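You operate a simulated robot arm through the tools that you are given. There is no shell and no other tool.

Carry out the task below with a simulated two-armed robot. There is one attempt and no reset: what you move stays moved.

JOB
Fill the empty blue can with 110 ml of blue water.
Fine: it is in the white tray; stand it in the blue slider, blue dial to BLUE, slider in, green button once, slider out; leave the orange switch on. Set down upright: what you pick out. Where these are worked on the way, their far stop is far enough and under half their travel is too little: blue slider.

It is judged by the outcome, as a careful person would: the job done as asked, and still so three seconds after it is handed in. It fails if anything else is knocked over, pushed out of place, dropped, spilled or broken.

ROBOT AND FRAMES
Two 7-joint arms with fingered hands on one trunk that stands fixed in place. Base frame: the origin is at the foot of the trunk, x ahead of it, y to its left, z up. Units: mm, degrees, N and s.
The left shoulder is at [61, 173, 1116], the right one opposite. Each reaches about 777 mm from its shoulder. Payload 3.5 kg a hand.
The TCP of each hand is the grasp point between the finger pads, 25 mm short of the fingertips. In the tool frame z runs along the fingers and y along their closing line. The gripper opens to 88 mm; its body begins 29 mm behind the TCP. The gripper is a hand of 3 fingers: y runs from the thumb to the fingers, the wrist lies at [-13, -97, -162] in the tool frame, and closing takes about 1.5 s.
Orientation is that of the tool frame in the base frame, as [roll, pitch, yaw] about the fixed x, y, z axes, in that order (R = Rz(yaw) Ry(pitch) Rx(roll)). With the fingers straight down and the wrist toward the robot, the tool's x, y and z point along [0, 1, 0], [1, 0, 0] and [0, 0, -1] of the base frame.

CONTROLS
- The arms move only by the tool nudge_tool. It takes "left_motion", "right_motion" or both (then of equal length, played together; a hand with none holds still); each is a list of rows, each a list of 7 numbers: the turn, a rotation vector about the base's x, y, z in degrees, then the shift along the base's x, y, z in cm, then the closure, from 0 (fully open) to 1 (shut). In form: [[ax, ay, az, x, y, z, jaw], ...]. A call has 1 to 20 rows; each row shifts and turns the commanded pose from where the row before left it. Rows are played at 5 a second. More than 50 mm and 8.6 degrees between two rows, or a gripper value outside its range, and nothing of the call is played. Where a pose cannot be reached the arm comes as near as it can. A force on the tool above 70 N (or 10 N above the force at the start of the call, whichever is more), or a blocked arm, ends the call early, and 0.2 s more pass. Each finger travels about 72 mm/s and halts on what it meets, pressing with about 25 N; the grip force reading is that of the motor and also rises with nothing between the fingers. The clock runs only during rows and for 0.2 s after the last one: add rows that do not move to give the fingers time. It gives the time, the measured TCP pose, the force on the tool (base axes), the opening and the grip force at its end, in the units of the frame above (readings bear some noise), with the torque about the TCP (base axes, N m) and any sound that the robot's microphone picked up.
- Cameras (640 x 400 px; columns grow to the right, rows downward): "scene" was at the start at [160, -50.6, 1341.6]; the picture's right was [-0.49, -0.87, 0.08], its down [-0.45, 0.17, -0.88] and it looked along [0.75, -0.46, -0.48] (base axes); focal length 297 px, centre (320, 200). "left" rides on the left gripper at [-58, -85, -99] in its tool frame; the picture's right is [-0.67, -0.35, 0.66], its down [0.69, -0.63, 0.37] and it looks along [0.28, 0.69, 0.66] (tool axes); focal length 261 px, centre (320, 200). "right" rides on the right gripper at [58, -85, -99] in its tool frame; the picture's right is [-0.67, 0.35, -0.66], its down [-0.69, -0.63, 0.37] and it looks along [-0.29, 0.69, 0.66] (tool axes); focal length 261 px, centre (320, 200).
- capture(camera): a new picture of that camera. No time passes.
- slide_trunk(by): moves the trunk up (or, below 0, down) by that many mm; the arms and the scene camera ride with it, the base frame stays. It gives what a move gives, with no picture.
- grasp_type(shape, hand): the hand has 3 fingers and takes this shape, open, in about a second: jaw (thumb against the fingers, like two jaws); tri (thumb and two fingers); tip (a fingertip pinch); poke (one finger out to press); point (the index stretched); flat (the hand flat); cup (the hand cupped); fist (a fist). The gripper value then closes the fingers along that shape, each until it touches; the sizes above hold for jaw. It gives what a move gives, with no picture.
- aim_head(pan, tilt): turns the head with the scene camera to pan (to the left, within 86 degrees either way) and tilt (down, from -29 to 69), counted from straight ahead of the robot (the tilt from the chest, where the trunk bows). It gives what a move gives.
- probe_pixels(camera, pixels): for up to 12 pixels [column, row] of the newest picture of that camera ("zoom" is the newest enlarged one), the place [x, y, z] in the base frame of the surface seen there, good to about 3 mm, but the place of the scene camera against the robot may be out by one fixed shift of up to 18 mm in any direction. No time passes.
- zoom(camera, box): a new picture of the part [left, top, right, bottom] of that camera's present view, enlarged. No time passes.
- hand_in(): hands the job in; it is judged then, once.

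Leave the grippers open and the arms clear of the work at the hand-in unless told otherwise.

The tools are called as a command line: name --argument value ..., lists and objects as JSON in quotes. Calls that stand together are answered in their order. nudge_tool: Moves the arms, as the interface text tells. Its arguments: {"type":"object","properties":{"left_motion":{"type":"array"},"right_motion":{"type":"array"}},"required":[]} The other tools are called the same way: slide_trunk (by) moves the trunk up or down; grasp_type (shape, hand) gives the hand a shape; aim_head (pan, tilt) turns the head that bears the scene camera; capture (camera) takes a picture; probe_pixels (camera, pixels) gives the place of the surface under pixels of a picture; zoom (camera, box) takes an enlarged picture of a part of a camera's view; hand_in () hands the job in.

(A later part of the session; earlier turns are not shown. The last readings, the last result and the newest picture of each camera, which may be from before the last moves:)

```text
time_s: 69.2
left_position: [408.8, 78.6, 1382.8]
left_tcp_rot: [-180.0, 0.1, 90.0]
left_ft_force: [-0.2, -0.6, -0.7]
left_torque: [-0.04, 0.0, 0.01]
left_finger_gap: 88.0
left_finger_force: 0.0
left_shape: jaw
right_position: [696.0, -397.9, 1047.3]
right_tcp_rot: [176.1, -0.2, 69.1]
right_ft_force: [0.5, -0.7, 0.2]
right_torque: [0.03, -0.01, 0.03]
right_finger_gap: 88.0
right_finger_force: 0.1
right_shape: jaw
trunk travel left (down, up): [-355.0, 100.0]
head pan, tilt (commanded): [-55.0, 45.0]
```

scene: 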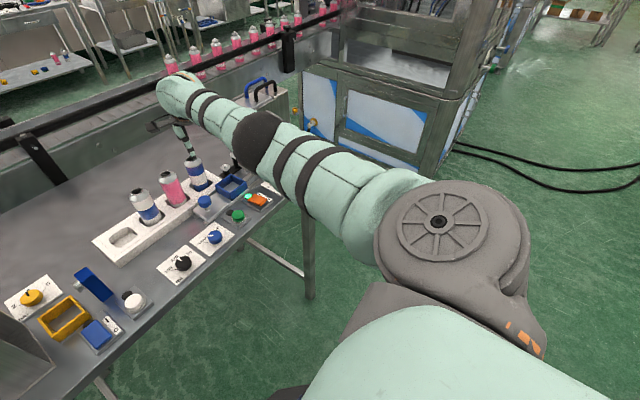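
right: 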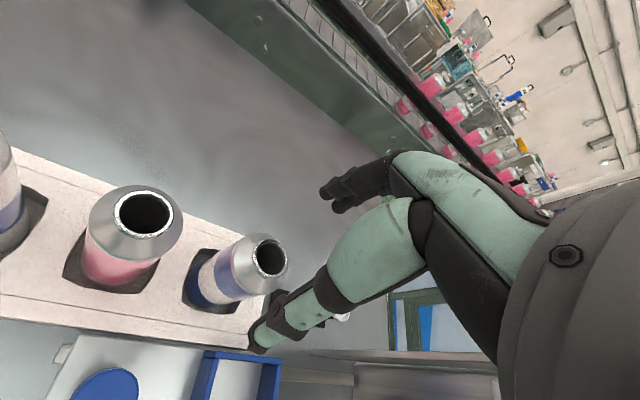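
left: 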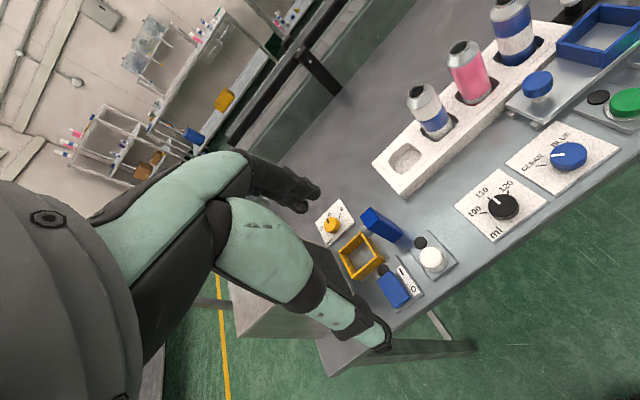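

The trunk lowered the hand cleanly to z=1047. I'll check in the right camera that the fingers straddle the can.

capture --camera "right"

aim_head --pan -38 --tilt 35

capture --camera "scene"

zoom --camera "scene" --box '[200, 120, 400, 245]'

```text
taken
```

right: 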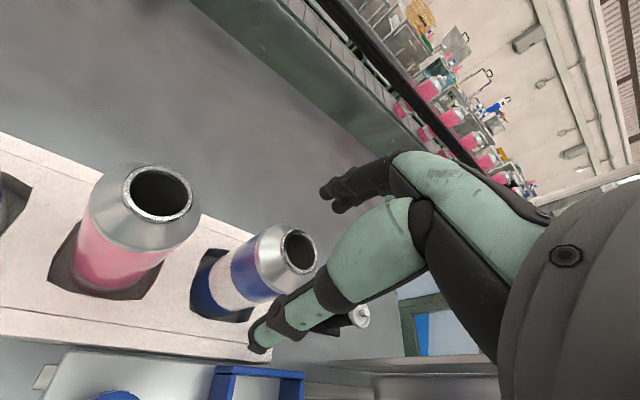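

```text
time_s: 70.0
left_position: [408.6, 78.3, 1383.3]
left_tcp_rot: [-180.0, 0.0, 90.0]
left_ft_force: [0.7, 0.5, 0.4]
left_torque: [0.0, -0.02, 0.03]
left_finger_gap: 87.4
left_finger_force: 0.1
left_shape: jaw
right_position: [695.0, -400.0, 1047.8]
right_tcp_rot: [176.2, -0.3, 69.1]
right_ft_force: [-0.3, -0.3, -0.4]
right_torque: [0.03, 0.0, 0.01]
right_finger_gap: 87.9
right_finger_force: 0.2
right_shape: jaw
trunk travel left (down, up): [-355.0, 100.0]
head pan, tilt (commanded): [-38.0, 35.0]
```

```text
taken
```

scene: 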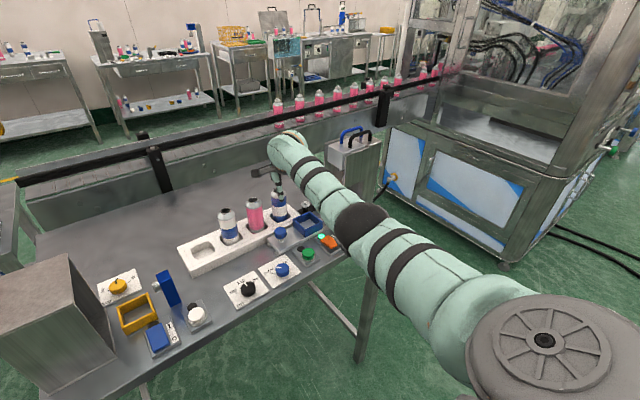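

```text
3.20 times, centred on (300, 182) of scene
```

zoom: 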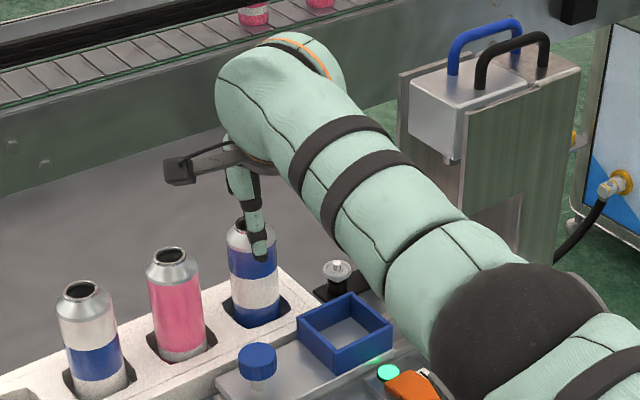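

The fingers straddle the can top: the near finger is in front of the can and the others are on the far side. I'll lower the trunk another 40 mm to grasp height (TCP z≈1007).

slide_trunk --by -40

capture --camera "right"

capture --camera "scene"

zoom --camera "scene" --box '[200, 120, 400, 245]'

```text
time_s: 70.8
left_position: [409.2, 77.9, 1343.5]
left_tcp_rot: [180.0, 0.0, 90.0]
left_ft_force: [0.2, -0.1, 0.1]
left_torque: [0.0, 0.01, 0.03]
left_finger_gap: 87.6
left_finger_force: 0.1
left_shape: jaw
right_position: [694.8, -398.8, 1008.4]
right_tcp_rot: [176.0, -0.2, 69.1]
right_ft_force: [0.6, 0.0, -0.6]
right_torque: [0.0, 0.0, 0.01]
right_finger_gap: 88.1
right_finger_force: 0.0
right_shape: jaw
trunk travel left (down, up): [-315.0, 140.0]
head pan, tilt (commanded): [-38.0, 35.0]
```

```text
taken
```

right: 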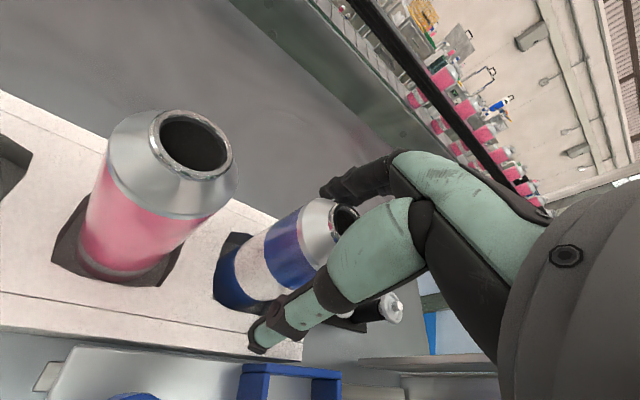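

```text
taken
```

scene: 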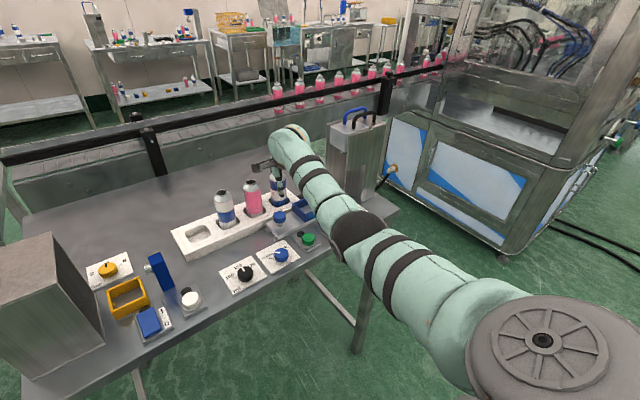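

```text
3.20 times, centred on (300, 182) of scene
```

zoom: 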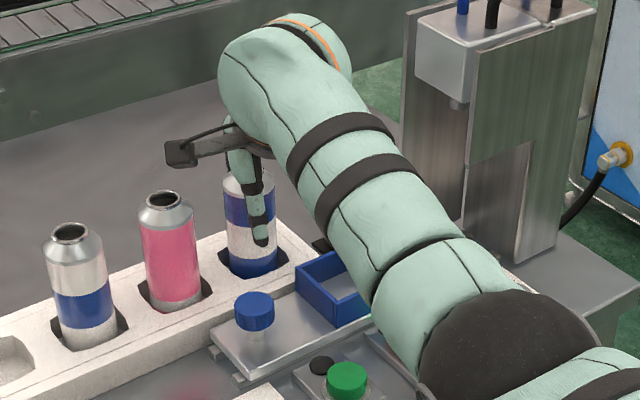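

The position is right: TCP at (694.8,-398.8,1008). Before closing I'll check how high the elbow is above the panel.

probe_pixels --camera "scene" --pixels '[[355, 233], [330, 195], [305, 165], [290, 145], [390, 265], [262, 166], [275, 175]]'

```text
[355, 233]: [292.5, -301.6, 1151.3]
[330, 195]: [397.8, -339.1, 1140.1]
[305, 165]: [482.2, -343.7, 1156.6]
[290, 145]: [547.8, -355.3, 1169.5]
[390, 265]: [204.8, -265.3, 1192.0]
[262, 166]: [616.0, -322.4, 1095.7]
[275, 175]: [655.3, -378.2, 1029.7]
```

The elbow and forearm are well clear (undersides above z≈1040). I'll nudge x by +2 mm to centre, then close the fingers on the can.

nudge_tool --right_motion '[[0, 0, 0, 0.2, 0, 0, 0], [0, 0, 0, 0, 0, 0, 0.2], [0, 0, 0, 0, 0, 0, 0.35], [0, 0, 0, 0, 0, 0, 0.5], [0, 0, 0, 0, 0, 0, 0.7], [0, 0, 0, 0, 0, 0, 1], [0, 0, 0, 0, 0, 0, 1], [0, 0, 0, 0, 0, 0, 1], [0, 0, 0, 0, 0, 0, 1], [0, 0, 0, 0, 0, 0, 1]]'

capture --camera "right"

zoom --camera "scene" --box '[200, 120, 360, 220]'

```text
time_s: 73.0
left_position: [408.4, 76.6, 1342.9]
left_tcp_rot: [180.0, 0.0, 90.0]
left_ft_force: [0.0, -0.3, 0.5]
left_torque: [0.0, 0.01, 0.02]
left_finger_gap: 87.6
left_finger_force: 0.0
left_shape: jaw
right_position: [697.4, -399.4, 1007.8]
right_tcp_rot: [176.0, -0.2, 69.1]
right_ft_force: [0.3, -0.2, -0.1]
right_torque: [0.02, -0.01, 0.0]
right_finger_gap: 37.6
right_finger_force: 24.7
right_shape: jaw
trunk travel left (down, up): [-315.0, 140.0]
head pan, tilt (commanded): [-38.0, 35.0]
```

```text
taken
```

right: 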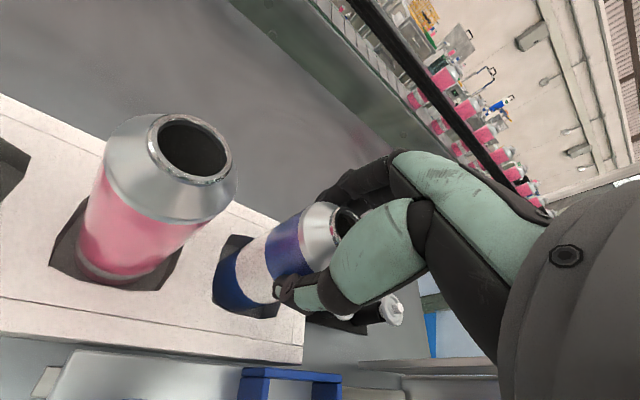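

```text
4.00 times, centred on (280, 170) of scene
```

zoom: 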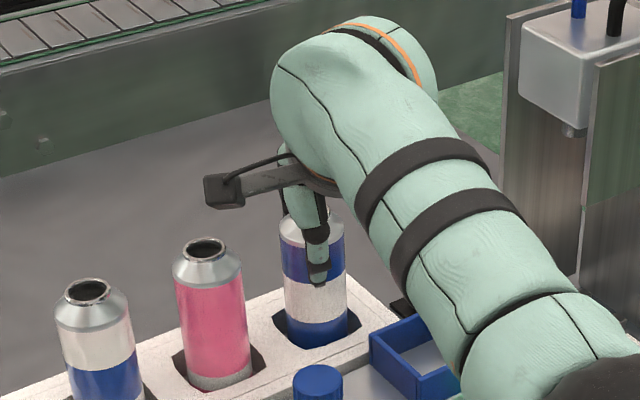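

The grip force is 24.7 N with a gap of 37.6, so the can is held. I'll lift gently by 30 mm and check that it comes along upright.

nudge_tool --right_motion '[[0, 0, 0, 0, 0, 0.6, 1], [0, 0, 0, 0, 0, 0.8, 1], [0, 0, 0, 0, 0, 0.8, 1], [0, 0, 0, 0, 0, 0.8, 1], [0, 0, 0, 0, 0, 0, 1]]'

capture --camera "right"

zoom --camera "scene" --box '[200, 120, 360, 220]'

```text
time_s: 74.2
left_position: [409.7, 77.7, 1342.6]
left_tcp_rot: [180.0, 0.0, 90.1]
left_ft_force: [-0.3, 0.1, 0.2]
left_torque: [-0.01, 0.03, 0.01]
left_finger_gap: 87.4
left_finger_force: 0.0
left_shape: jaw
right_position: [698.8, -399.3, 1038.7]
right_tcp_rot: [176.1, -0.2, 69.0]
right_ft_force: [0.1, 0.6, -1.4]
right_torque: [0.0, -0.04, 0.01]
right_finger_gap: 37.6
right_finger_force: 25.2
right_shape: jaw
trunk travel left (down, up): [-315.0, 140.0]
head pan, tilt (commanded): [-38.0, 35.0]
```

```text
taken
```

right: 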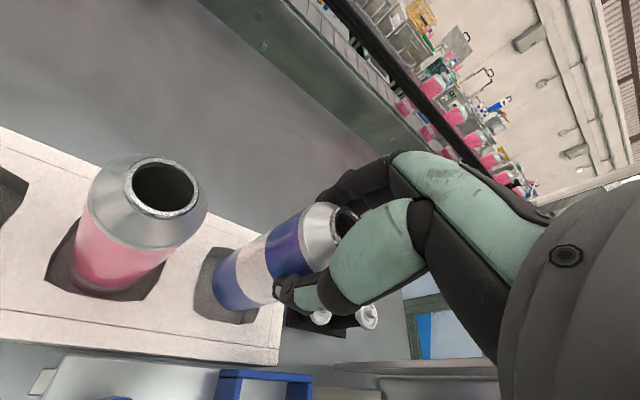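

```text
4.00 times, centred on (280, 170) of scene
```

zoom: 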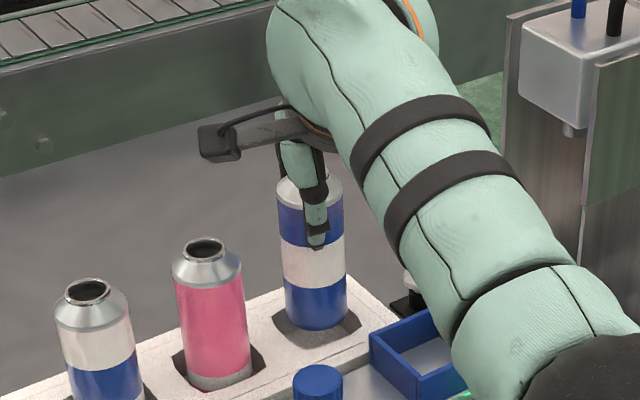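

The can comes up upright and firmly held. I'll lift it another 42 mm so its bottom clears the tray and the slider box rim (950), then check.

nudge_tool --right_motion '[[0, 0, 0, 0, 0, 1.1, 1], [0, 0, 0, 0, 0, 1.1, 1], [0, 0, 0, 0, 0, 1.0, 1], [0, 0, 0, 0, 0, 1.0, 1], [0, 0, 0, 0, 0, 0, 1]]'

capture --camera "scene"

zoom --camera "scene" --box '[200, 120, 360, 220]'

```text
time_s: 75.4
left_position: [407.3, 77.3, 1342.8]
left_tcp_rot: [180.0, -0.1, 90.0]
left_ft_force: [-0.9, 0.2, -1.0]
left_torque: [0.0, 0.02, 0.03]
left_finger_gap: 87.7
left_finger_force: 0.0
left_shape: jaw
right_position: [698.0, -400.8, 1079.1]
right_tcp_rot: [176.1, -0.3, 69.2]
right_ft_force: [0.0, 0.2, -0.1]
right_torque: [0.04, 0.03, -0.02]
right_finger_gap: 37.4
right_finger_force: 25.3
right_shape: jaw
trunk travel left (down, up): [-315.0, 140.0]
head pan, tilt (commanded): [-38.0, 35.0]
```

```text
taken
```

scene: 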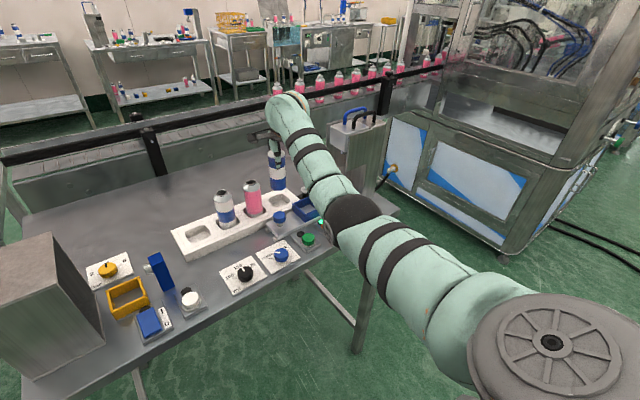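

```text
4.00 times, centred on (280, 170) of scene
```

zoom: 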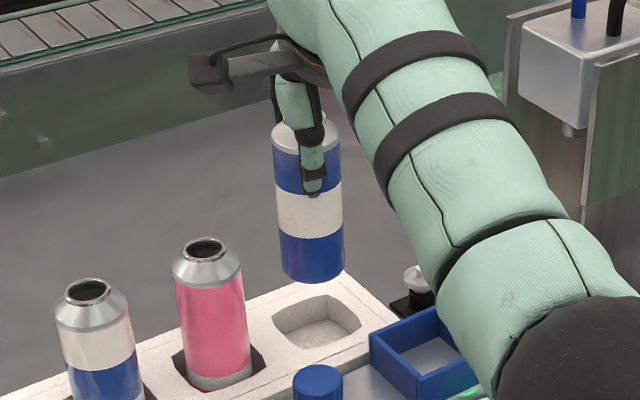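

The can hangs straight and clear of the tray. Now I'll move it level over the slider box, by (-88,-38) mm.

nudge_tool --right_motion '[[0, 0, 0, -2.2, -0.95, 0, 1], [0, 0, 0, -2.2, -0.95, 0, 1], [0, 0, 0, -2.2, -0.95, 0, 1], [0, 0, 0, -2.25, -0.95, 0, 1], [0, 0, 0, 0, 0, 0, 1]]'

capture --camera "right"

capture --camera "scene"

zoom --camera "scene" --box '[220, 140, 380, 240]'

```text
time_s: 76.6
left_position: [409.6, 78.3, 1343.5]
left_tcp_rot: [-180.0, 0.0, 90.1]
left_ft_force: [0.5, 0.2, 0.5]
left_torque: [0.02, -0.01, 0.02]
left_finger_gap: 87.7
left_finger_force: 0.0
left_shape: jaw
right_position: [609.2, -438.1, 1079.9]
right_tcp_rot: [176.3, -0.1, 69.2]
right_ft_force: [0.8, 0.2, 0.0]
right_torque: [-0.01, -0.01, -0.01]
right_finger_gap: 37.2
right_finger_force: 24.6
right_shape: jaw
trunk travel left (down, up): [-315.0, 140.0]
head pan, tilt (commanded): [-38.0, 35.0]
```

```text
taken
```

right: 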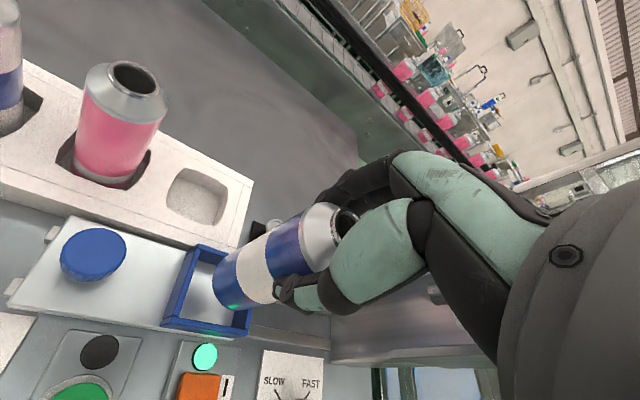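

```text
taken
```

scene: 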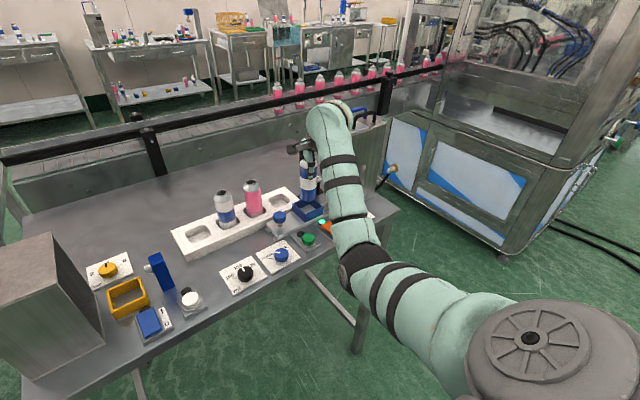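

```text
4.00 times, centred on (300, 190) of scene
```

zoom: 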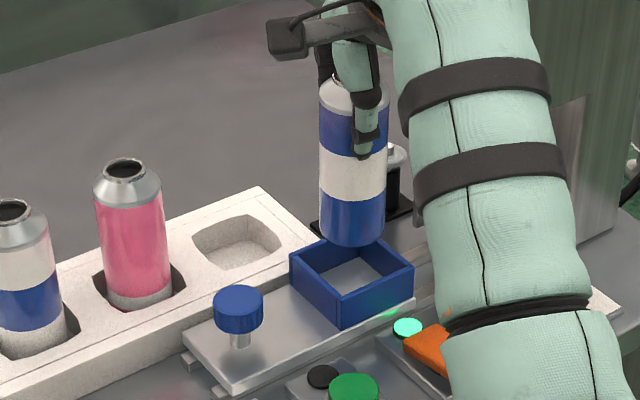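

The can is above the box. I'll zoom in on the right camera and measure the can's lower body and the box corners together.

zoom --camera "right" --box '[150, 220, 310, 340]'

probe_pixels --camera "zoom" --pixels '[[270, 130], [300, 160], [250, 160], [270, 200], [240, 180], [215, 200], [320, 200], [230, 230], [340, 130], [365, 180], [155, 125], [90, 335]]'

```text
3.33 times, centred on (230, 280) of right
```

zoom: 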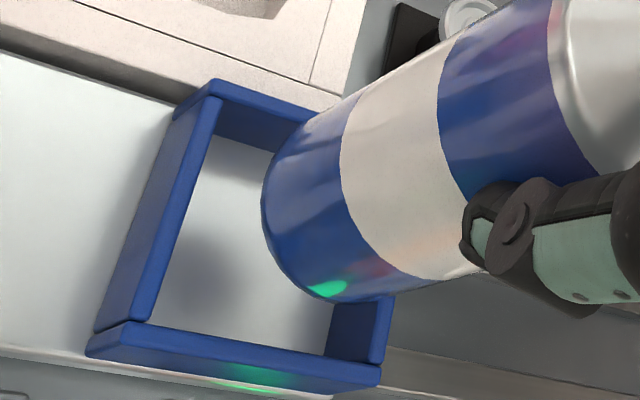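

```text
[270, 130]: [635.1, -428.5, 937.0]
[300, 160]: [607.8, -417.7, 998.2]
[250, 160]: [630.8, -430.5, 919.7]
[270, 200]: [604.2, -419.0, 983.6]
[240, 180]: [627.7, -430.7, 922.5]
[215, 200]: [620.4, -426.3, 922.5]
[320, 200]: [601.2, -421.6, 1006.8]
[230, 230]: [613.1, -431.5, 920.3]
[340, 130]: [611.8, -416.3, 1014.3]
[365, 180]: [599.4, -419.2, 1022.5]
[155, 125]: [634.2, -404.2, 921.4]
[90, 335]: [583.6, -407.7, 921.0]
```

I'll probe the can's bottom edge and the box's wall tops for a precise alignment.

probe_pixels --camera "zoom" --pixels '[[268, 190], [272, 220], [285, 255], [310, 288], [340, 295], [285, 150], [213, 92], [200, 130], [150, 300], [110, 335], [240, 355], [370, 370]]'

probe_pixels --camera "zoom" --pixels '[[370, 340], [380, 310], [260, 105], [290, 115], [185, 180], [170, 240], [160, 300], [200, 335], [280, 345], [345, 355], [215, 120], [145, 320]]'

```text
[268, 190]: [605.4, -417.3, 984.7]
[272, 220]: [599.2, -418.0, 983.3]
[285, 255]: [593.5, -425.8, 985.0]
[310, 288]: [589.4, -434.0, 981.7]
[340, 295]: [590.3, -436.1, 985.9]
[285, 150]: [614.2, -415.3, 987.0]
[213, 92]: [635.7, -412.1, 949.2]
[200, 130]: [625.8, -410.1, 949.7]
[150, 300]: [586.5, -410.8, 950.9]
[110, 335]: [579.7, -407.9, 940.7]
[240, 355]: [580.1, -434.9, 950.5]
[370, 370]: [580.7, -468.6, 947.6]
```

```text
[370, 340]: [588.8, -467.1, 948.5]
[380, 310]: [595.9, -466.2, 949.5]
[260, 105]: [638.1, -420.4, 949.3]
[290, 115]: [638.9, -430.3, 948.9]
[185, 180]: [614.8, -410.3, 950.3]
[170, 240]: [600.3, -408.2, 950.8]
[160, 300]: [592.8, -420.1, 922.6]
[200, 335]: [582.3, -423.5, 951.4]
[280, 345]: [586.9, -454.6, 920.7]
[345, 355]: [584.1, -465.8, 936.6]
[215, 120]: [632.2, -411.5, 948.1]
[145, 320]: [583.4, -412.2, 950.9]
```

The can's bottom (z≈983) is centred within about 1–2 mm of the box centre (609.4,-438.3). I'll lower 27 mm so the bottom is just above the box rim and check again.

nudge_tool --right_motion '[[0, 0, 0, 0, 0, -0.9, 1], [0, 0, 0, 0, 0, -0.9, 1], [0, 0, 0, 0, 0, -0.9, 1], [0, 0, 0, 0, 0, 0, 1]]'

capture --camera "right"

zoom --camera "right" --box '[150, 220, 310, 340]'

zoom --camera "scene" --box '[260, 160, 360, 223]'

```text
time_s: 77.6
left_position: [409.3, 77.6, 1342.6]
left_tcp_rot: [-180.0, 0.1, 90.0]
left_ft_force: [0.3, -0.3, 0.3]
left_torque: [0.01, 0.01, -0.01]
left_finger_gap: 87.6
left_finger_force: 0.1
left_shape: jaw
right_position: [608.3, -438.7, 1053.2]
right_tcp_rot: [176.1, -0.3, 69.2]
right_ft_force: [0.3, 0.4, -0.8]
right_torque: [0.0, -0.01, -0.05]
right_finger_gap: 37.2
right_finger_force: 25.6
right_shape: jaw
trunk travel left (down, up): [-315.0, 140.0]
head pan, tilt (commanded): [-38.0, 35.0]
```

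```text
taken
```

right: 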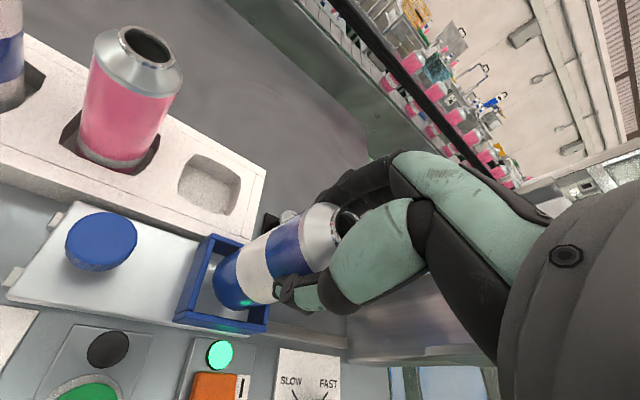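

```text
3.33 times, centred on (230, 280) of right
```

zoom: 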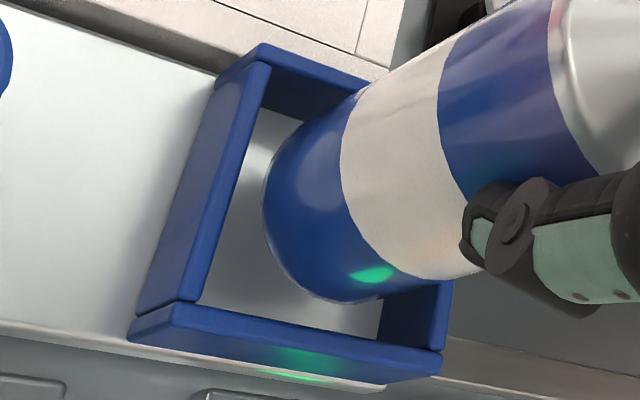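

```text
6.35 times, centred on (310, 192) of scene
```

zoom: 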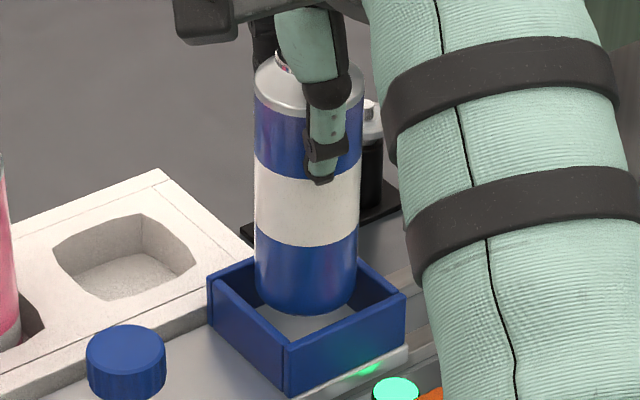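

I'll measure again at this height. The newest zoom must be of the right camera for that.

zoom --camera "right" --box '[180, 230, 276, 290]'

probe_pixels --camera "right" --pixels '[[216, 270], [215, 280], [218, 290], [222, 298], [230, 305], [240, 309], [222, 262], [228, 254], [206, 250], [197, 300], [250, 322], [262, 318]]'

```text
6.67 times, centred on (228, 260) of right
```

zoom: 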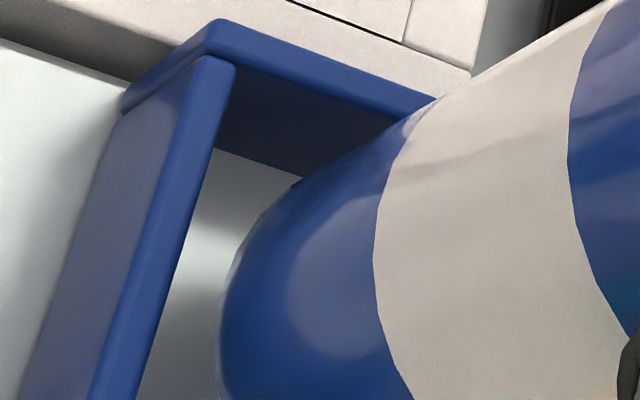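

```text
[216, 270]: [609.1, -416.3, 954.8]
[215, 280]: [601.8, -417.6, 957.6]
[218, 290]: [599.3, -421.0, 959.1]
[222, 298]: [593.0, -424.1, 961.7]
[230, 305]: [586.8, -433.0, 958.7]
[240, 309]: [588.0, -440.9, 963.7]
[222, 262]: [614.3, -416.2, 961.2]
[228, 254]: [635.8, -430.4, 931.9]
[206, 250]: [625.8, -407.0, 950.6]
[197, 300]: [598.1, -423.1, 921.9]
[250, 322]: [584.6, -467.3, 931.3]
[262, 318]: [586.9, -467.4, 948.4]
```

The can is centred at (610,-439) over a box centre of (609.4,-438.4). I'll lower slowly into the box in 5 mm steps, watching the force.

nudge_tool --right_motion '[[0, 0, 0, 0, 0, -0.5, 1], [0, 0, 0, 0, 0, -0.5, 1], [0, 0, 0, 0, 0, -0.5, 1], [0, 0, 0, 0, 0, -0.5, 1], [0, 0, 0, 0, 0, -0.5, 1], [0, 0, 0, 0, 0, 0, 1]]'

capture --camera "right"

zoom --camera "scene" --box '[260, 160, 360, 223]'

```text
time_s: 79.0
left_position: [408.0, 78.1, 1342.7]
left_tcp_rot: [-180.0, -0.1, 90.0]
left_ft_force: [0.4, -0.8, 0.7]
left_torque: [-0.02, 0.0, 0.02]
left_finger_gap: 88.0
left_finger_force: 0.1
left_shape: jaw
right_position: [608.1, -437.9, 1027.5]
right_tcp_rot: [176.2, -0.2, 69.1]
right_ft_force: [0.1, 0.1, 0.3]
right_torque: [-0.01, 0.0, 0.01]
right_finger_gap: 37.4
right_finger_force: 24.8
right_shape: jaw
trunk travel left (down, up): [-315.0, 140.0]
head pan, tilt (commanded): [-38.0, 35.0]
```

```text
taken
```

right: 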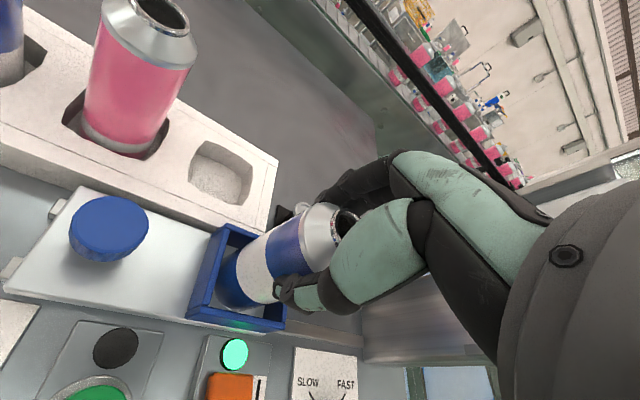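

```text
6.35 times, centred on (310, 192) of scene
```

zoom: 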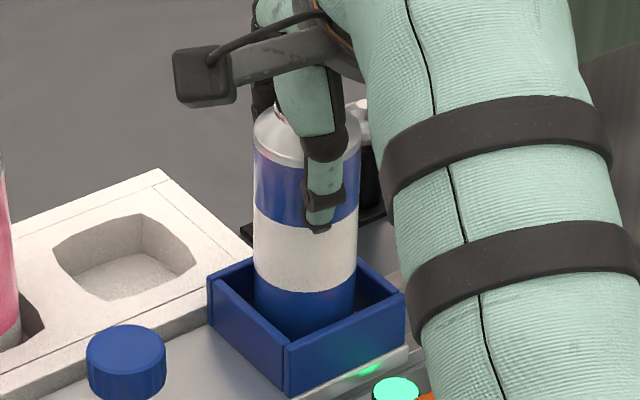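

The can is entering the box freely with no contact force. I'll keep going in 2 mm steps until it touches the floor.

nudge_tool --right_motion '[[0, 0, 0, 0, 0, -0.2, 1], [0, 0, 0, 0, 0, -0.2, 1], [0, 0, 0, 0, 0, -0.2, 1], [0, 0, 0, 0, 0, 0, 1]]'

```text
time_s: 80.0
left_position: [407.5, 78.9, 1343.9]
left_tcp_rot: [179.7, 0.2, 89.9]
left_ft_force: [-0.3, -0.1, 0.3]
left_torque: [-0.02, 0.03, 0.01]
left_finger_gap: 87.4
left_finger_force: 0.1
left_shape: jaw
right_position: [608.1, -435.8, 1023.7]
right_tcp_rot: [175.9, -0.3, 69.1]
right_ft_force: [2.2, -0.7, 11.5]
right_torque: [-0.02, -0.1, 0.02]
right_finger_gap: 37.5
right_finger_force: 24.9
right_shape: jaw
trunk travel left (down, up): [-315.0, 140.0]
head pan, tilt (commanded): [-38.0, 35.0]
```

Contact: 11.5 N upward at TCP z=1023.7, so the can is standing on the box floor. I'll ease up 2 mm to relax the force, then open the fingers.

nudge_tool --right_motion '[[0, 0, 0, 0, 0, 0.15, 1], [0, 0, 0, 0, 0, 0, 1]]'

zoom --camera "scene" --box '[260, 160, 360, 223]'

```text
time_s: 80.6
left_position: [407.1, 79.4, 1343.8]
left_tcp_rot: [179.9, 0.1, 89.9]
left_ft_force: [-0.4, 0.6, -0.3]
left_torque: [-0.02, -0.02, 0.03]
left_finger_gap: 87.5
left_finger_force: 0.0
left_shape: jaw
right_position: [608.7, -436.9, 1024.4]
right_tcp_rot: [176.1, -0.2, 69.1]
right_ft_force: [3.0, -0.5, 9.8]
right_torque: [-0.07, -0.12, 0.01]
right_finger_gap: 37.4
right_finger_force: 25.2
right_shape: jaw
trunk travel left (down, up): [-315.0, 140.0]
head pan, tilt (commanded): [-38.0, 35.0]
```

```text
6.35 times, centred on (310, 192) of scene
```

zoom: 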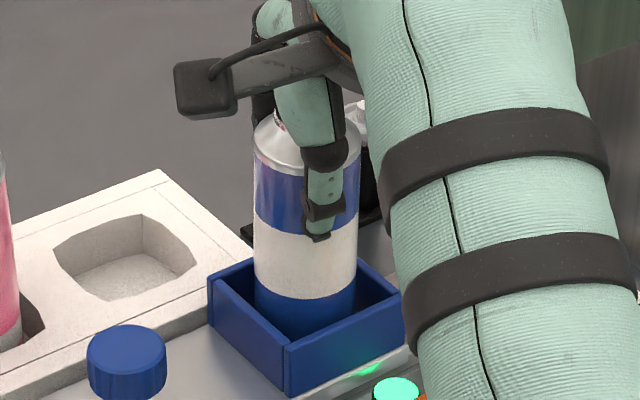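

The force is still 9.8 N. I'll check the geometry by probing the empty pocket's floor, the box floor beside the can, and the can's rim height.

capture --camera "right"

probe_pixels --camera "right" --pixels '[[215, 180], [210, 190], [225, 172], [220, 285], [228, 300], [235, 308], [330, 210], [320, 215], [245, 240], [215, 310], [250, 190]]'

zoom --camera "right" --box '[180, 200, 340, 340]'

```text
taken
```

right: 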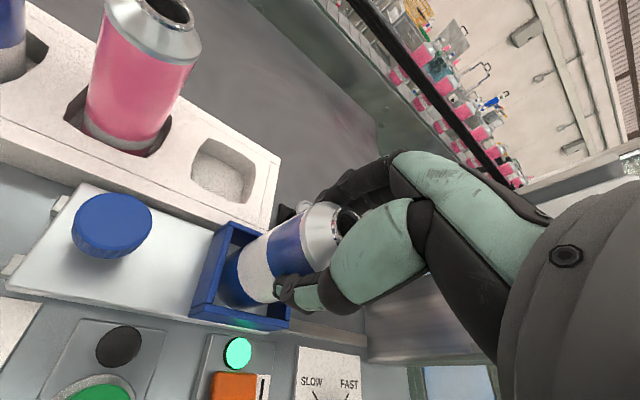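

```text
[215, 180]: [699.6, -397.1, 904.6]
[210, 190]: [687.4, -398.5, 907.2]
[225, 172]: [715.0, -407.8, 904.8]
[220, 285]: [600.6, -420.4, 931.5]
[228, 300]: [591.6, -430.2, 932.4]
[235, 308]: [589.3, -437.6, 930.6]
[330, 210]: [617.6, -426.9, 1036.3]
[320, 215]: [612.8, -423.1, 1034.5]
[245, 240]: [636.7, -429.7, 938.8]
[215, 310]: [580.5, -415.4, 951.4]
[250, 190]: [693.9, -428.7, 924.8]
```

```text
2.86 times, centred on (260, 270) of right
```

zoom: 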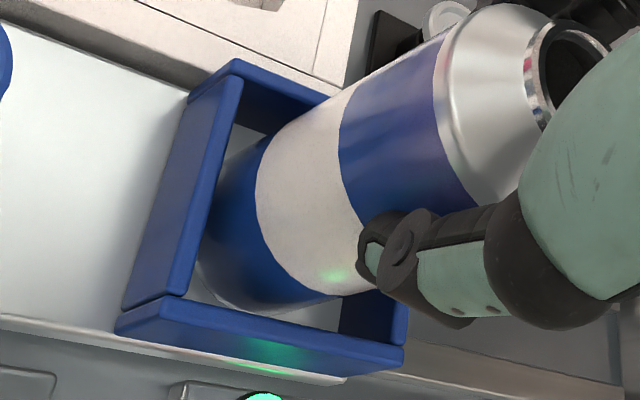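

The pocket floor is at 904.6 and the box floor at 922, so the can stands on the floor at TCP≈1025. The contact is right. I'll ease up 1 mm and open the fingers.

nudge_tool --right_motion '[[0, 0, 0, 0, 0, 0.1, 1], [0, 0, 0, 0, 0, 0, 0.8], [0, 0, 0, 0, 0, 0, 0.6], [0, 0, 0, 0, 0, 0, 0.4], [0, 0, 0, 0, 0, 0, 0.2], [0, 0, 0, 0, 0, 0, 0], [0, 0, 0, 0, 0, 0, 0], [0, 0, 0, 0, 0, 0, 0], [0, 0, 0, 0, 0, 0, 0]]'

capture --camera "right"

zoom --camera "scene" --box '[260, 160, 360, 223]'

```text
time_s: 82.6
left_position: [409.1, 78.8, 1343.7]
left_tcp_rot: [179.9, 0.0, 89.9]
left_ft_force: [-0.2, -0.2, -0.2]
left_torque: [-0.01, 0.03, -0.03]
left_finger_gap: 87.4
left_finger_force: 0.1
left_shape: jaw
right_position: [610.0, -437.1, 1023.8]
right_tcp_rot: [176.0, -0.2, 69.1]
right_ft_force: [0.0, 0.7, 0.6]
right_torque: [0.01, -0.01, -0.01]
right_finger_gap: 87.5
right_finger_force: 0.1
right_shape: jaw
trunk travel left (down, up): [-315.0, 140.0]
head pan, tilt (commanded): [-38.0, 35.0]
```

```text
taken
```

right: 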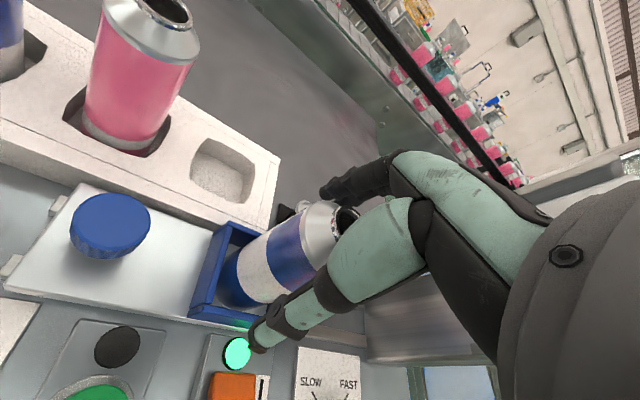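

```text
6.35 times, centred on (310, 192) of scene
```

zoom: 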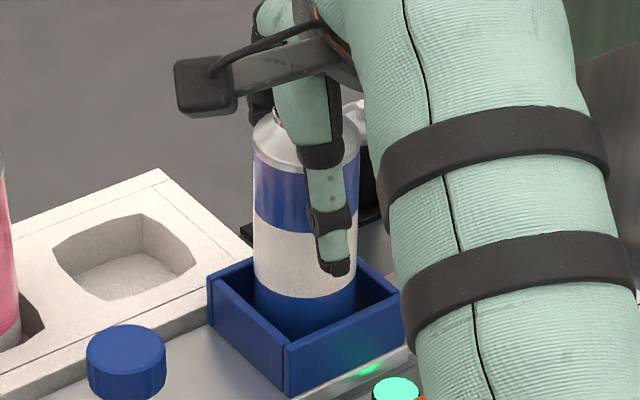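

Released, and the can stands upright in the box. I'll raise the hand straight up, slowly at first.

nudge_tool --right_motion '[[0, 0, 0, 0, 0, 0.6, 0], [0, 0, 0, 0, 0, 1, 0], [0, 0, 0, 0, 0, 1, 0], [0, 0, 0, 0, 0, 1.5, 0], [0, 0, 0, 0, 0, 1.5, 0], [0, 0, 0, 0, 0, 2, 0], [0, 0, 0, 0, 0, 2, 0], [0, 0, 0, 0, 0, 0, 0]]'

capture --camera "scene"

capture --camera "right"

```text
time_s: 84.4
left_position: [408.2, 77.1, 1342.8]
left_tcp_rot: [180.0, 0.0, 90.0]
left_ft_force: [0.6, 0.6, -1.3]
left_torque: [0.0, -0.04, 0.0]
left_finger_gap: 87.5
left_finger_force: 0.0
left_shape: jaw
right_position: [608.4, -437.5, 1121.2]
right_tcp_rot: [176.1, -0.2, 69.1]
right_ft_force: [-1.0, 1.3, -0.3]
right_torque: [-0.03, -0.03, 0.0]
right_finger_gap: 87.4
right_finger_force: 0.0
right_shape: jaw
trunk travel left (down, up): [-315.0, 140.0]
head pan, tilt (commanded): [-38.0, 35.0]
```

```text
taken
```

scene: 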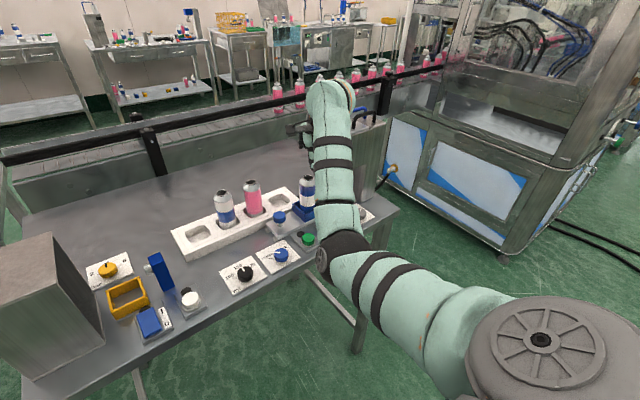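

```text
taken
```

right: 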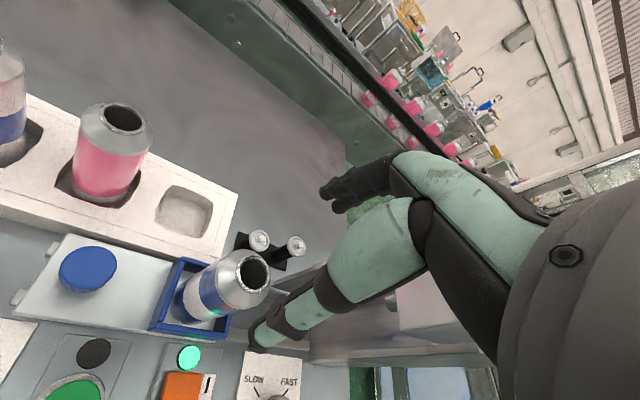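

The can stands well in the slider. Next is the blue dial at about (518,-297). I'll move the right hand above it.

nudge_tool --right_motion '[[0, 0, 0, -1.8, 2.8, 0.5, 0], [0, 0, 0, -1.8, 2.8, 0, 0], [0, 0, 0, -1.8, 2.8, -1, 0], [0, 0, 0, -1.8, 2.8, -1.5, 0], [0, 0, 0, -1.8, 2.8, -2, 0], [0, 0, 0, 0, 0, -2, 0], [0, 0, 0, 0, 0, 0, 0]]'

capture --camera "right"

zoom --camera "right" --box '[120, 200, 330, 360]'

```text
time_s: 86.0
left_position: [408.8, 78.4, 1343.2]
left_tcp_rot: [180.0, 0.0, 89.9]
left_ft_force: [-0.9, 1.3, 0.7]
left_torque: [0.01, -0.02, -0.03]
left_finger_gap: 87.4
left_finger_force: 0.0
left_shape: jaw
right_position: [519.4, -313.4, 1069.7]
right_tcp_rot: [174.6, 0.9, 67.3]
right_ft_force: [0.0, 0.1, 0.1]
right_torque: [-0.01, 0.01, 0.0]
right_finger_gap: 87.9
right_finger_force: 0.1
right_shape: jaw
trunk travel left (down, up): [-315.0, 140.0]
head pan, tilt (commanded): [-38.0, 35.0]
```

```text
taken
```

right: 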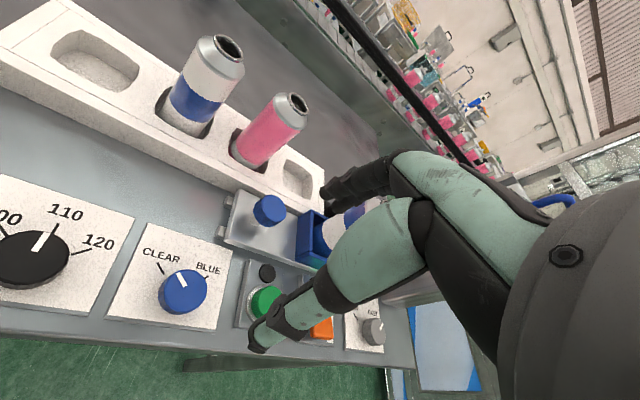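

```text
2.50 times, centred on (225, 280) of right
```

zoom: 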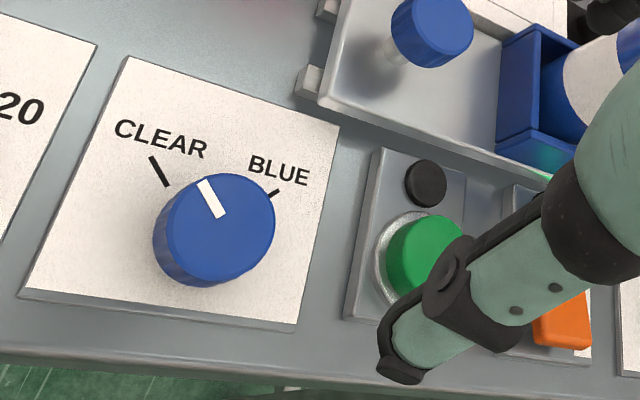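

I see the dial clearly, with its pointer at CLEAR and the BLUE tick to its right. I'll probe the dial's centre, the pointer ends and both ticks.

probe_pixels --camera "zoom" --pixels '[[203, 183], [221, 216], [215, 225], [152, 158], [166, 184], [278, 191], [270, 197], [165, 225], [265, 205], [215, 180], [225, 272], [160, 250]]'

zoom --camera "right" --box '[135, 240, 231, 300]'

```text
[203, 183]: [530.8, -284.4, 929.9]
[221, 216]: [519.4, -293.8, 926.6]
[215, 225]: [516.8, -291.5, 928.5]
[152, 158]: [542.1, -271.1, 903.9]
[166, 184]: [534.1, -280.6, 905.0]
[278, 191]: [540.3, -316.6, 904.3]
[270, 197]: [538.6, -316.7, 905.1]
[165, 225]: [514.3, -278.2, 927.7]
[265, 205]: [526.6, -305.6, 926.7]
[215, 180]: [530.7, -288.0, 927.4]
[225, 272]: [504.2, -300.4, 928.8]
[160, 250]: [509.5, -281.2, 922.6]
```

```text
6.67 times, centred on (183, 270) of right
```

zoom: 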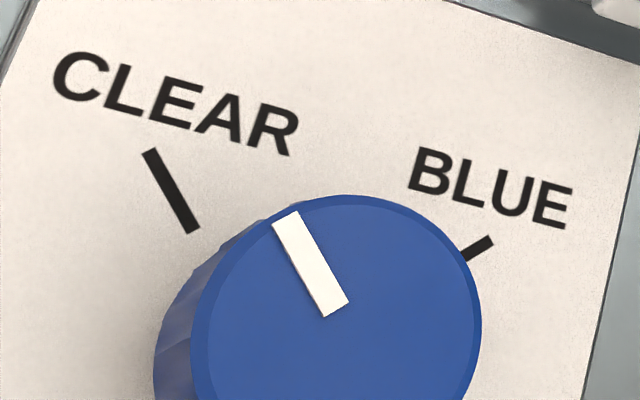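

The CLEAR tick lies at about +45° and BLUE at about -45° around the dial centre, so a quarter turn clockwise is needed. I'll refine the dial's centre and size.

zoom --camera "right" --box '[145, 255, 225, 325]'

```text
5.71 times, centred on (185, 290) of right
```

zoom: 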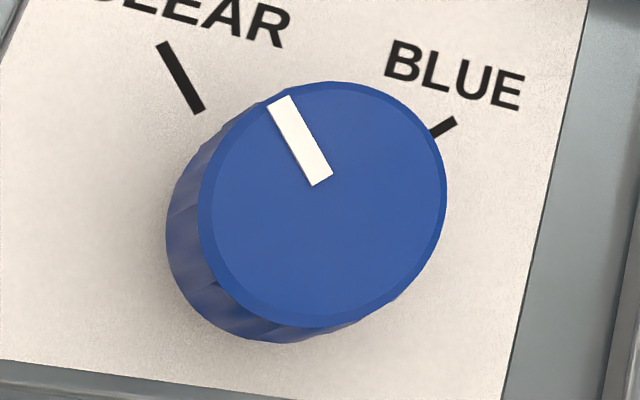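

probe_pixels --camera "zoom" --pixels '[[325, 90], [400, 118], [437, 190], [415, 265], [320, 318], [250, 285], [210, 220], [230, 150], [322, 205], [162, 45], [200, 110], [454, 120]]'

```text
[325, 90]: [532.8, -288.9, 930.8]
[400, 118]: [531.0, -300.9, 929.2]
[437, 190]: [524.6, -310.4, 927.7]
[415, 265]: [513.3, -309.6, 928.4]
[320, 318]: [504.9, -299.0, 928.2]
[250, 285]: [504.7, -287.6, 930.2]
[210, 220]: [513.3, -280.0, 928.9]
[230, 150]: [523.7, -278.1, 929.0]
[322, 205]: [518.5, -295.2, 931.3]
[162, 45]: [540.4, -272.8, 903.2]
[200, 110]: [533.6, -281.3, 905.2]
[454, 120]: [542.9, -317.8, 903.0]
```

The dial's centre is (518.5,-294.4), radius about 16, top z=929, plate z=904. I'll straighten the hand, centre it over the dial, and pre-rotate to yaw ≈110 so I can turn it 90° clockwise in one stroke.

nudge_tool --right_motion '[[2.1, 5.0, 0, 0, 0.9, 0, 0], [0, 0, 8.4, 0, 1.0, -0.5, 0], [0, 0, 8.4, 0, 0, -0.5, 0], [0, 0, 8.4, 0, 0, -0.5, 0], [0, 0, 8.4, 0, 0, -0.5, 0], [0, 0, 8.4, 0, 0, -0.5, 0], [0, 0, 0, 0, 0, 0, 0], [0, 0, 0, 0, 0, 0, 0]]'

```text
time_s: 87.8
left_position: [407.3, 78.5, 1343.0]
left_tcp_rot: [179.9, 0.0, 90.0]
left_ft_force: [-0.5, -0.4, -0.3]
left_torque: [-0.02, 0.03, -0.04]
left_finger_gap: 87.4
left_finger_force: 0.1
left_shape: jaw
right_position: [520.2, -281.2, 1035.3]
right_tcp_rot: [-178.5, -0.3, 110.9]
right_ft_force: [0.5, -0.5, 0.7]
right_torque: [0.01, 0.04, -0.02]
right_finger_gap: 87.5
right_finger_force: 0.1
right_shape: jaw
trunk travel left (down, up): [-315.0, 140.0]
head pan, tilt (commanded): [-38.0, 35.0]
```

The hand is at (520.2,-281.2,1035) at yaw 111. I'll shift to the dial's centre and lower to z≈975 as a first step.

nudge_tool --right_motion '[[0.54, -1.4, 0, -0.09, -0.66, 0, 0], [0, 0, 0, -0.08, -0.66, -1, 0], [0, 0, 0, 0, 0, -2, 0], [0, 0, 0, 0, 0, -2, 0], [0, 0, 0, 0, 0, -1, 0], [0, 0, 0, 0, 0, 0, 0], [0, 0, 0, 0, 0, 0, 0]]'

capture --camera "right"

capture --camera "scene"

zoom --camera "scene" --box '[200, 180, 360, 300]'

```text
time_s: 89.4
left_position: [408.4, 77.9, 1342.9]
left_tcp_rot: [-179.9, 0.0, 90.0]
left_ft_force: [-0.4, 0.2, 0.1]
left_torque: [0.02, 0.01, 0.01]
left_finger_gap: 87.6
left_finger_force: 0.1
left_shape: jaw
right_position: [516.6, -289.4, 975.4]
right_tcp_rot: [-179.9, -0.4, 111.2]
right_ft_force: [0.8, -0.3, 0.4]
right_torque: [-0.02, -0.01, 0.02]
right_finger_gap: 87.6
right_finger_force: 0.1
right_shape: jaw
trunk travel left (down, up): [-315.0, 140.0]
head pan, tilt (commanded): [-38.0, 35.0]
```

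```text
taken
```

right: 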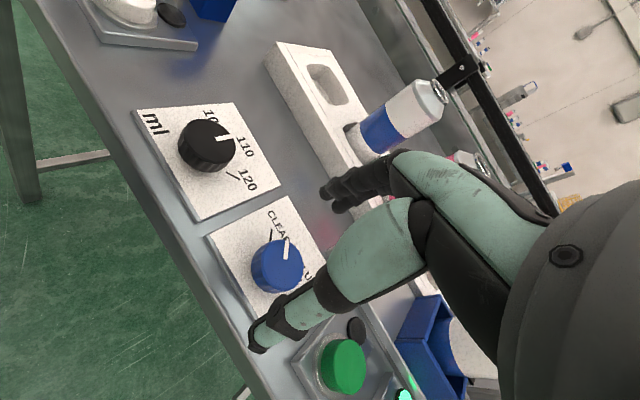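

```text
taken
```

scene: 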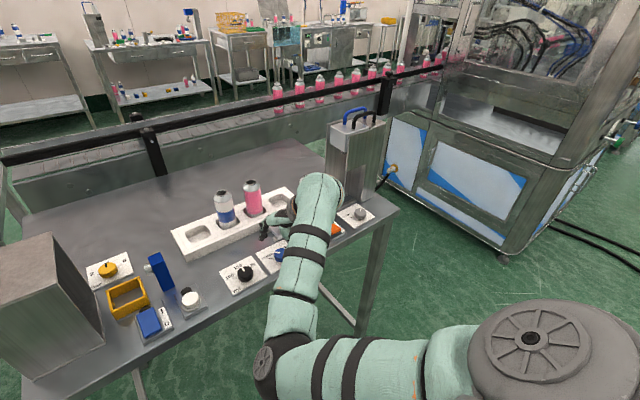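

```text
3.33 times, centred on (280, 240) of scene
```

zoom: 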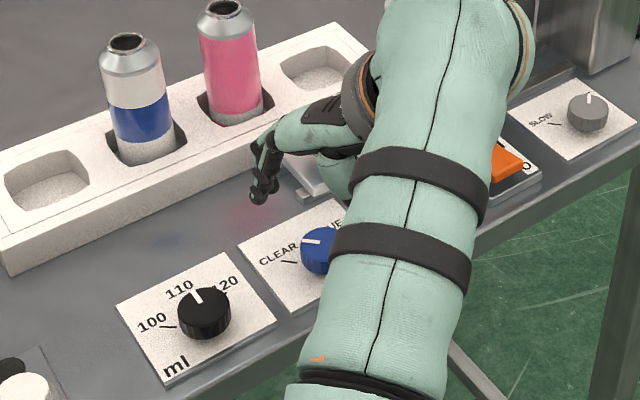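

I'll check the dial's place relative to the hand from this nearer view.

zoom --camera "right" --box '[230, 215, 326, 300]'

```text
4.71 times, centred on (278, 258) of right
```

zoom: 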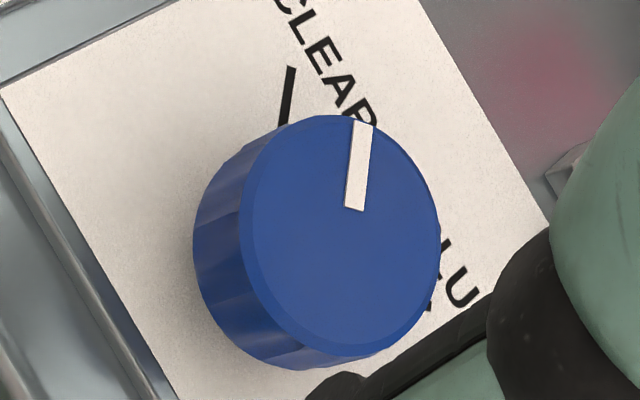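

probe_pixels --camera "zoom" --pixels '[[340, 120], [410, 160], [433, 240], [405, 325], [340, 345], [275, 300], [246, 220], [280, 145], [340, 235], [362, 125], [353, 205]]'

```text
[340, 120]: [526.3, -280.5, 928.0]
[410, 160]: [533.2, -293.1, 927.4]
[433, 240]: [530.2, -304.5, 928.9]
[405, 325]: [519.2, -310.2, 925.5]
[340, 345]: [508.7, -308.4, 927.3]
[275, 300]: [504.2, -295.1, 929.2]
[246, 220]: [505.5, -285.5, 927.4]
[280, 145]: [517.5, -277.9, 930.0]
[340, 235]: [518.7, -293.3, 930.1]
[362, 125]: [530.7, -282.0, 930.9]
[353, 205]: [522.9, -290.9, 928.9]
```

The dial's centre is confirmed at (518.1,-294.4), so the hand needs +1.5,-5 mm. I'll correct this and lower to TCP z≈944 (fingertips around 919, beside the knob).

nudge_tool --right_motion '[[0, 0, 0, 0.15, -0.5, 0, 0], [0, 0, 0, 0, 0, -1, 0], [0, 0, 0, 0, 0, -1, 0], [0, 0, 0, 0, 0, -1.1, 0], [0, 0, 0, 0, 0, 0, 0], [0, 0, 0, 0, 0, 0, 0]]'

capture --camera "right"

```text
time_s: 90.8
left_position: [408.6, 78.8, 1344.0]
left_tcp_rot: [-179.9, 0.0, 90.0]
left_ft_force: [0.6, 0.1, 0.8]
left_torque: [-0.02, 0.02, -0.01]
left_finger_gap: 87.3
left_finger_force: 0.0
left_shape: jaw
right_position: [517.8, -295.3, 944.4]
right_tcp_rot: [-179.9, -0.4, 111.1]
right_ft_force: [0.5, 0.2, 0.2]
right_torque: [-0.03, -0.03, -0.03]
right_finger_gap: 87.7
right_finger_force: 0.0
right_shape: jaw
trunk travel left (down, up): [-315.0, 140.0]
head pan, tilt (commanded): [-38.0, 35.0]
```

```text
taken
```

right: 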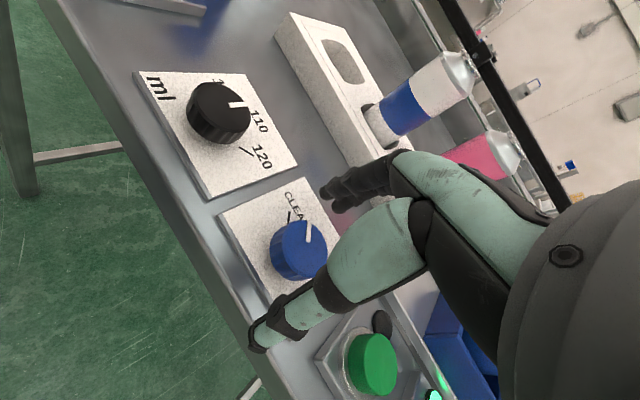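

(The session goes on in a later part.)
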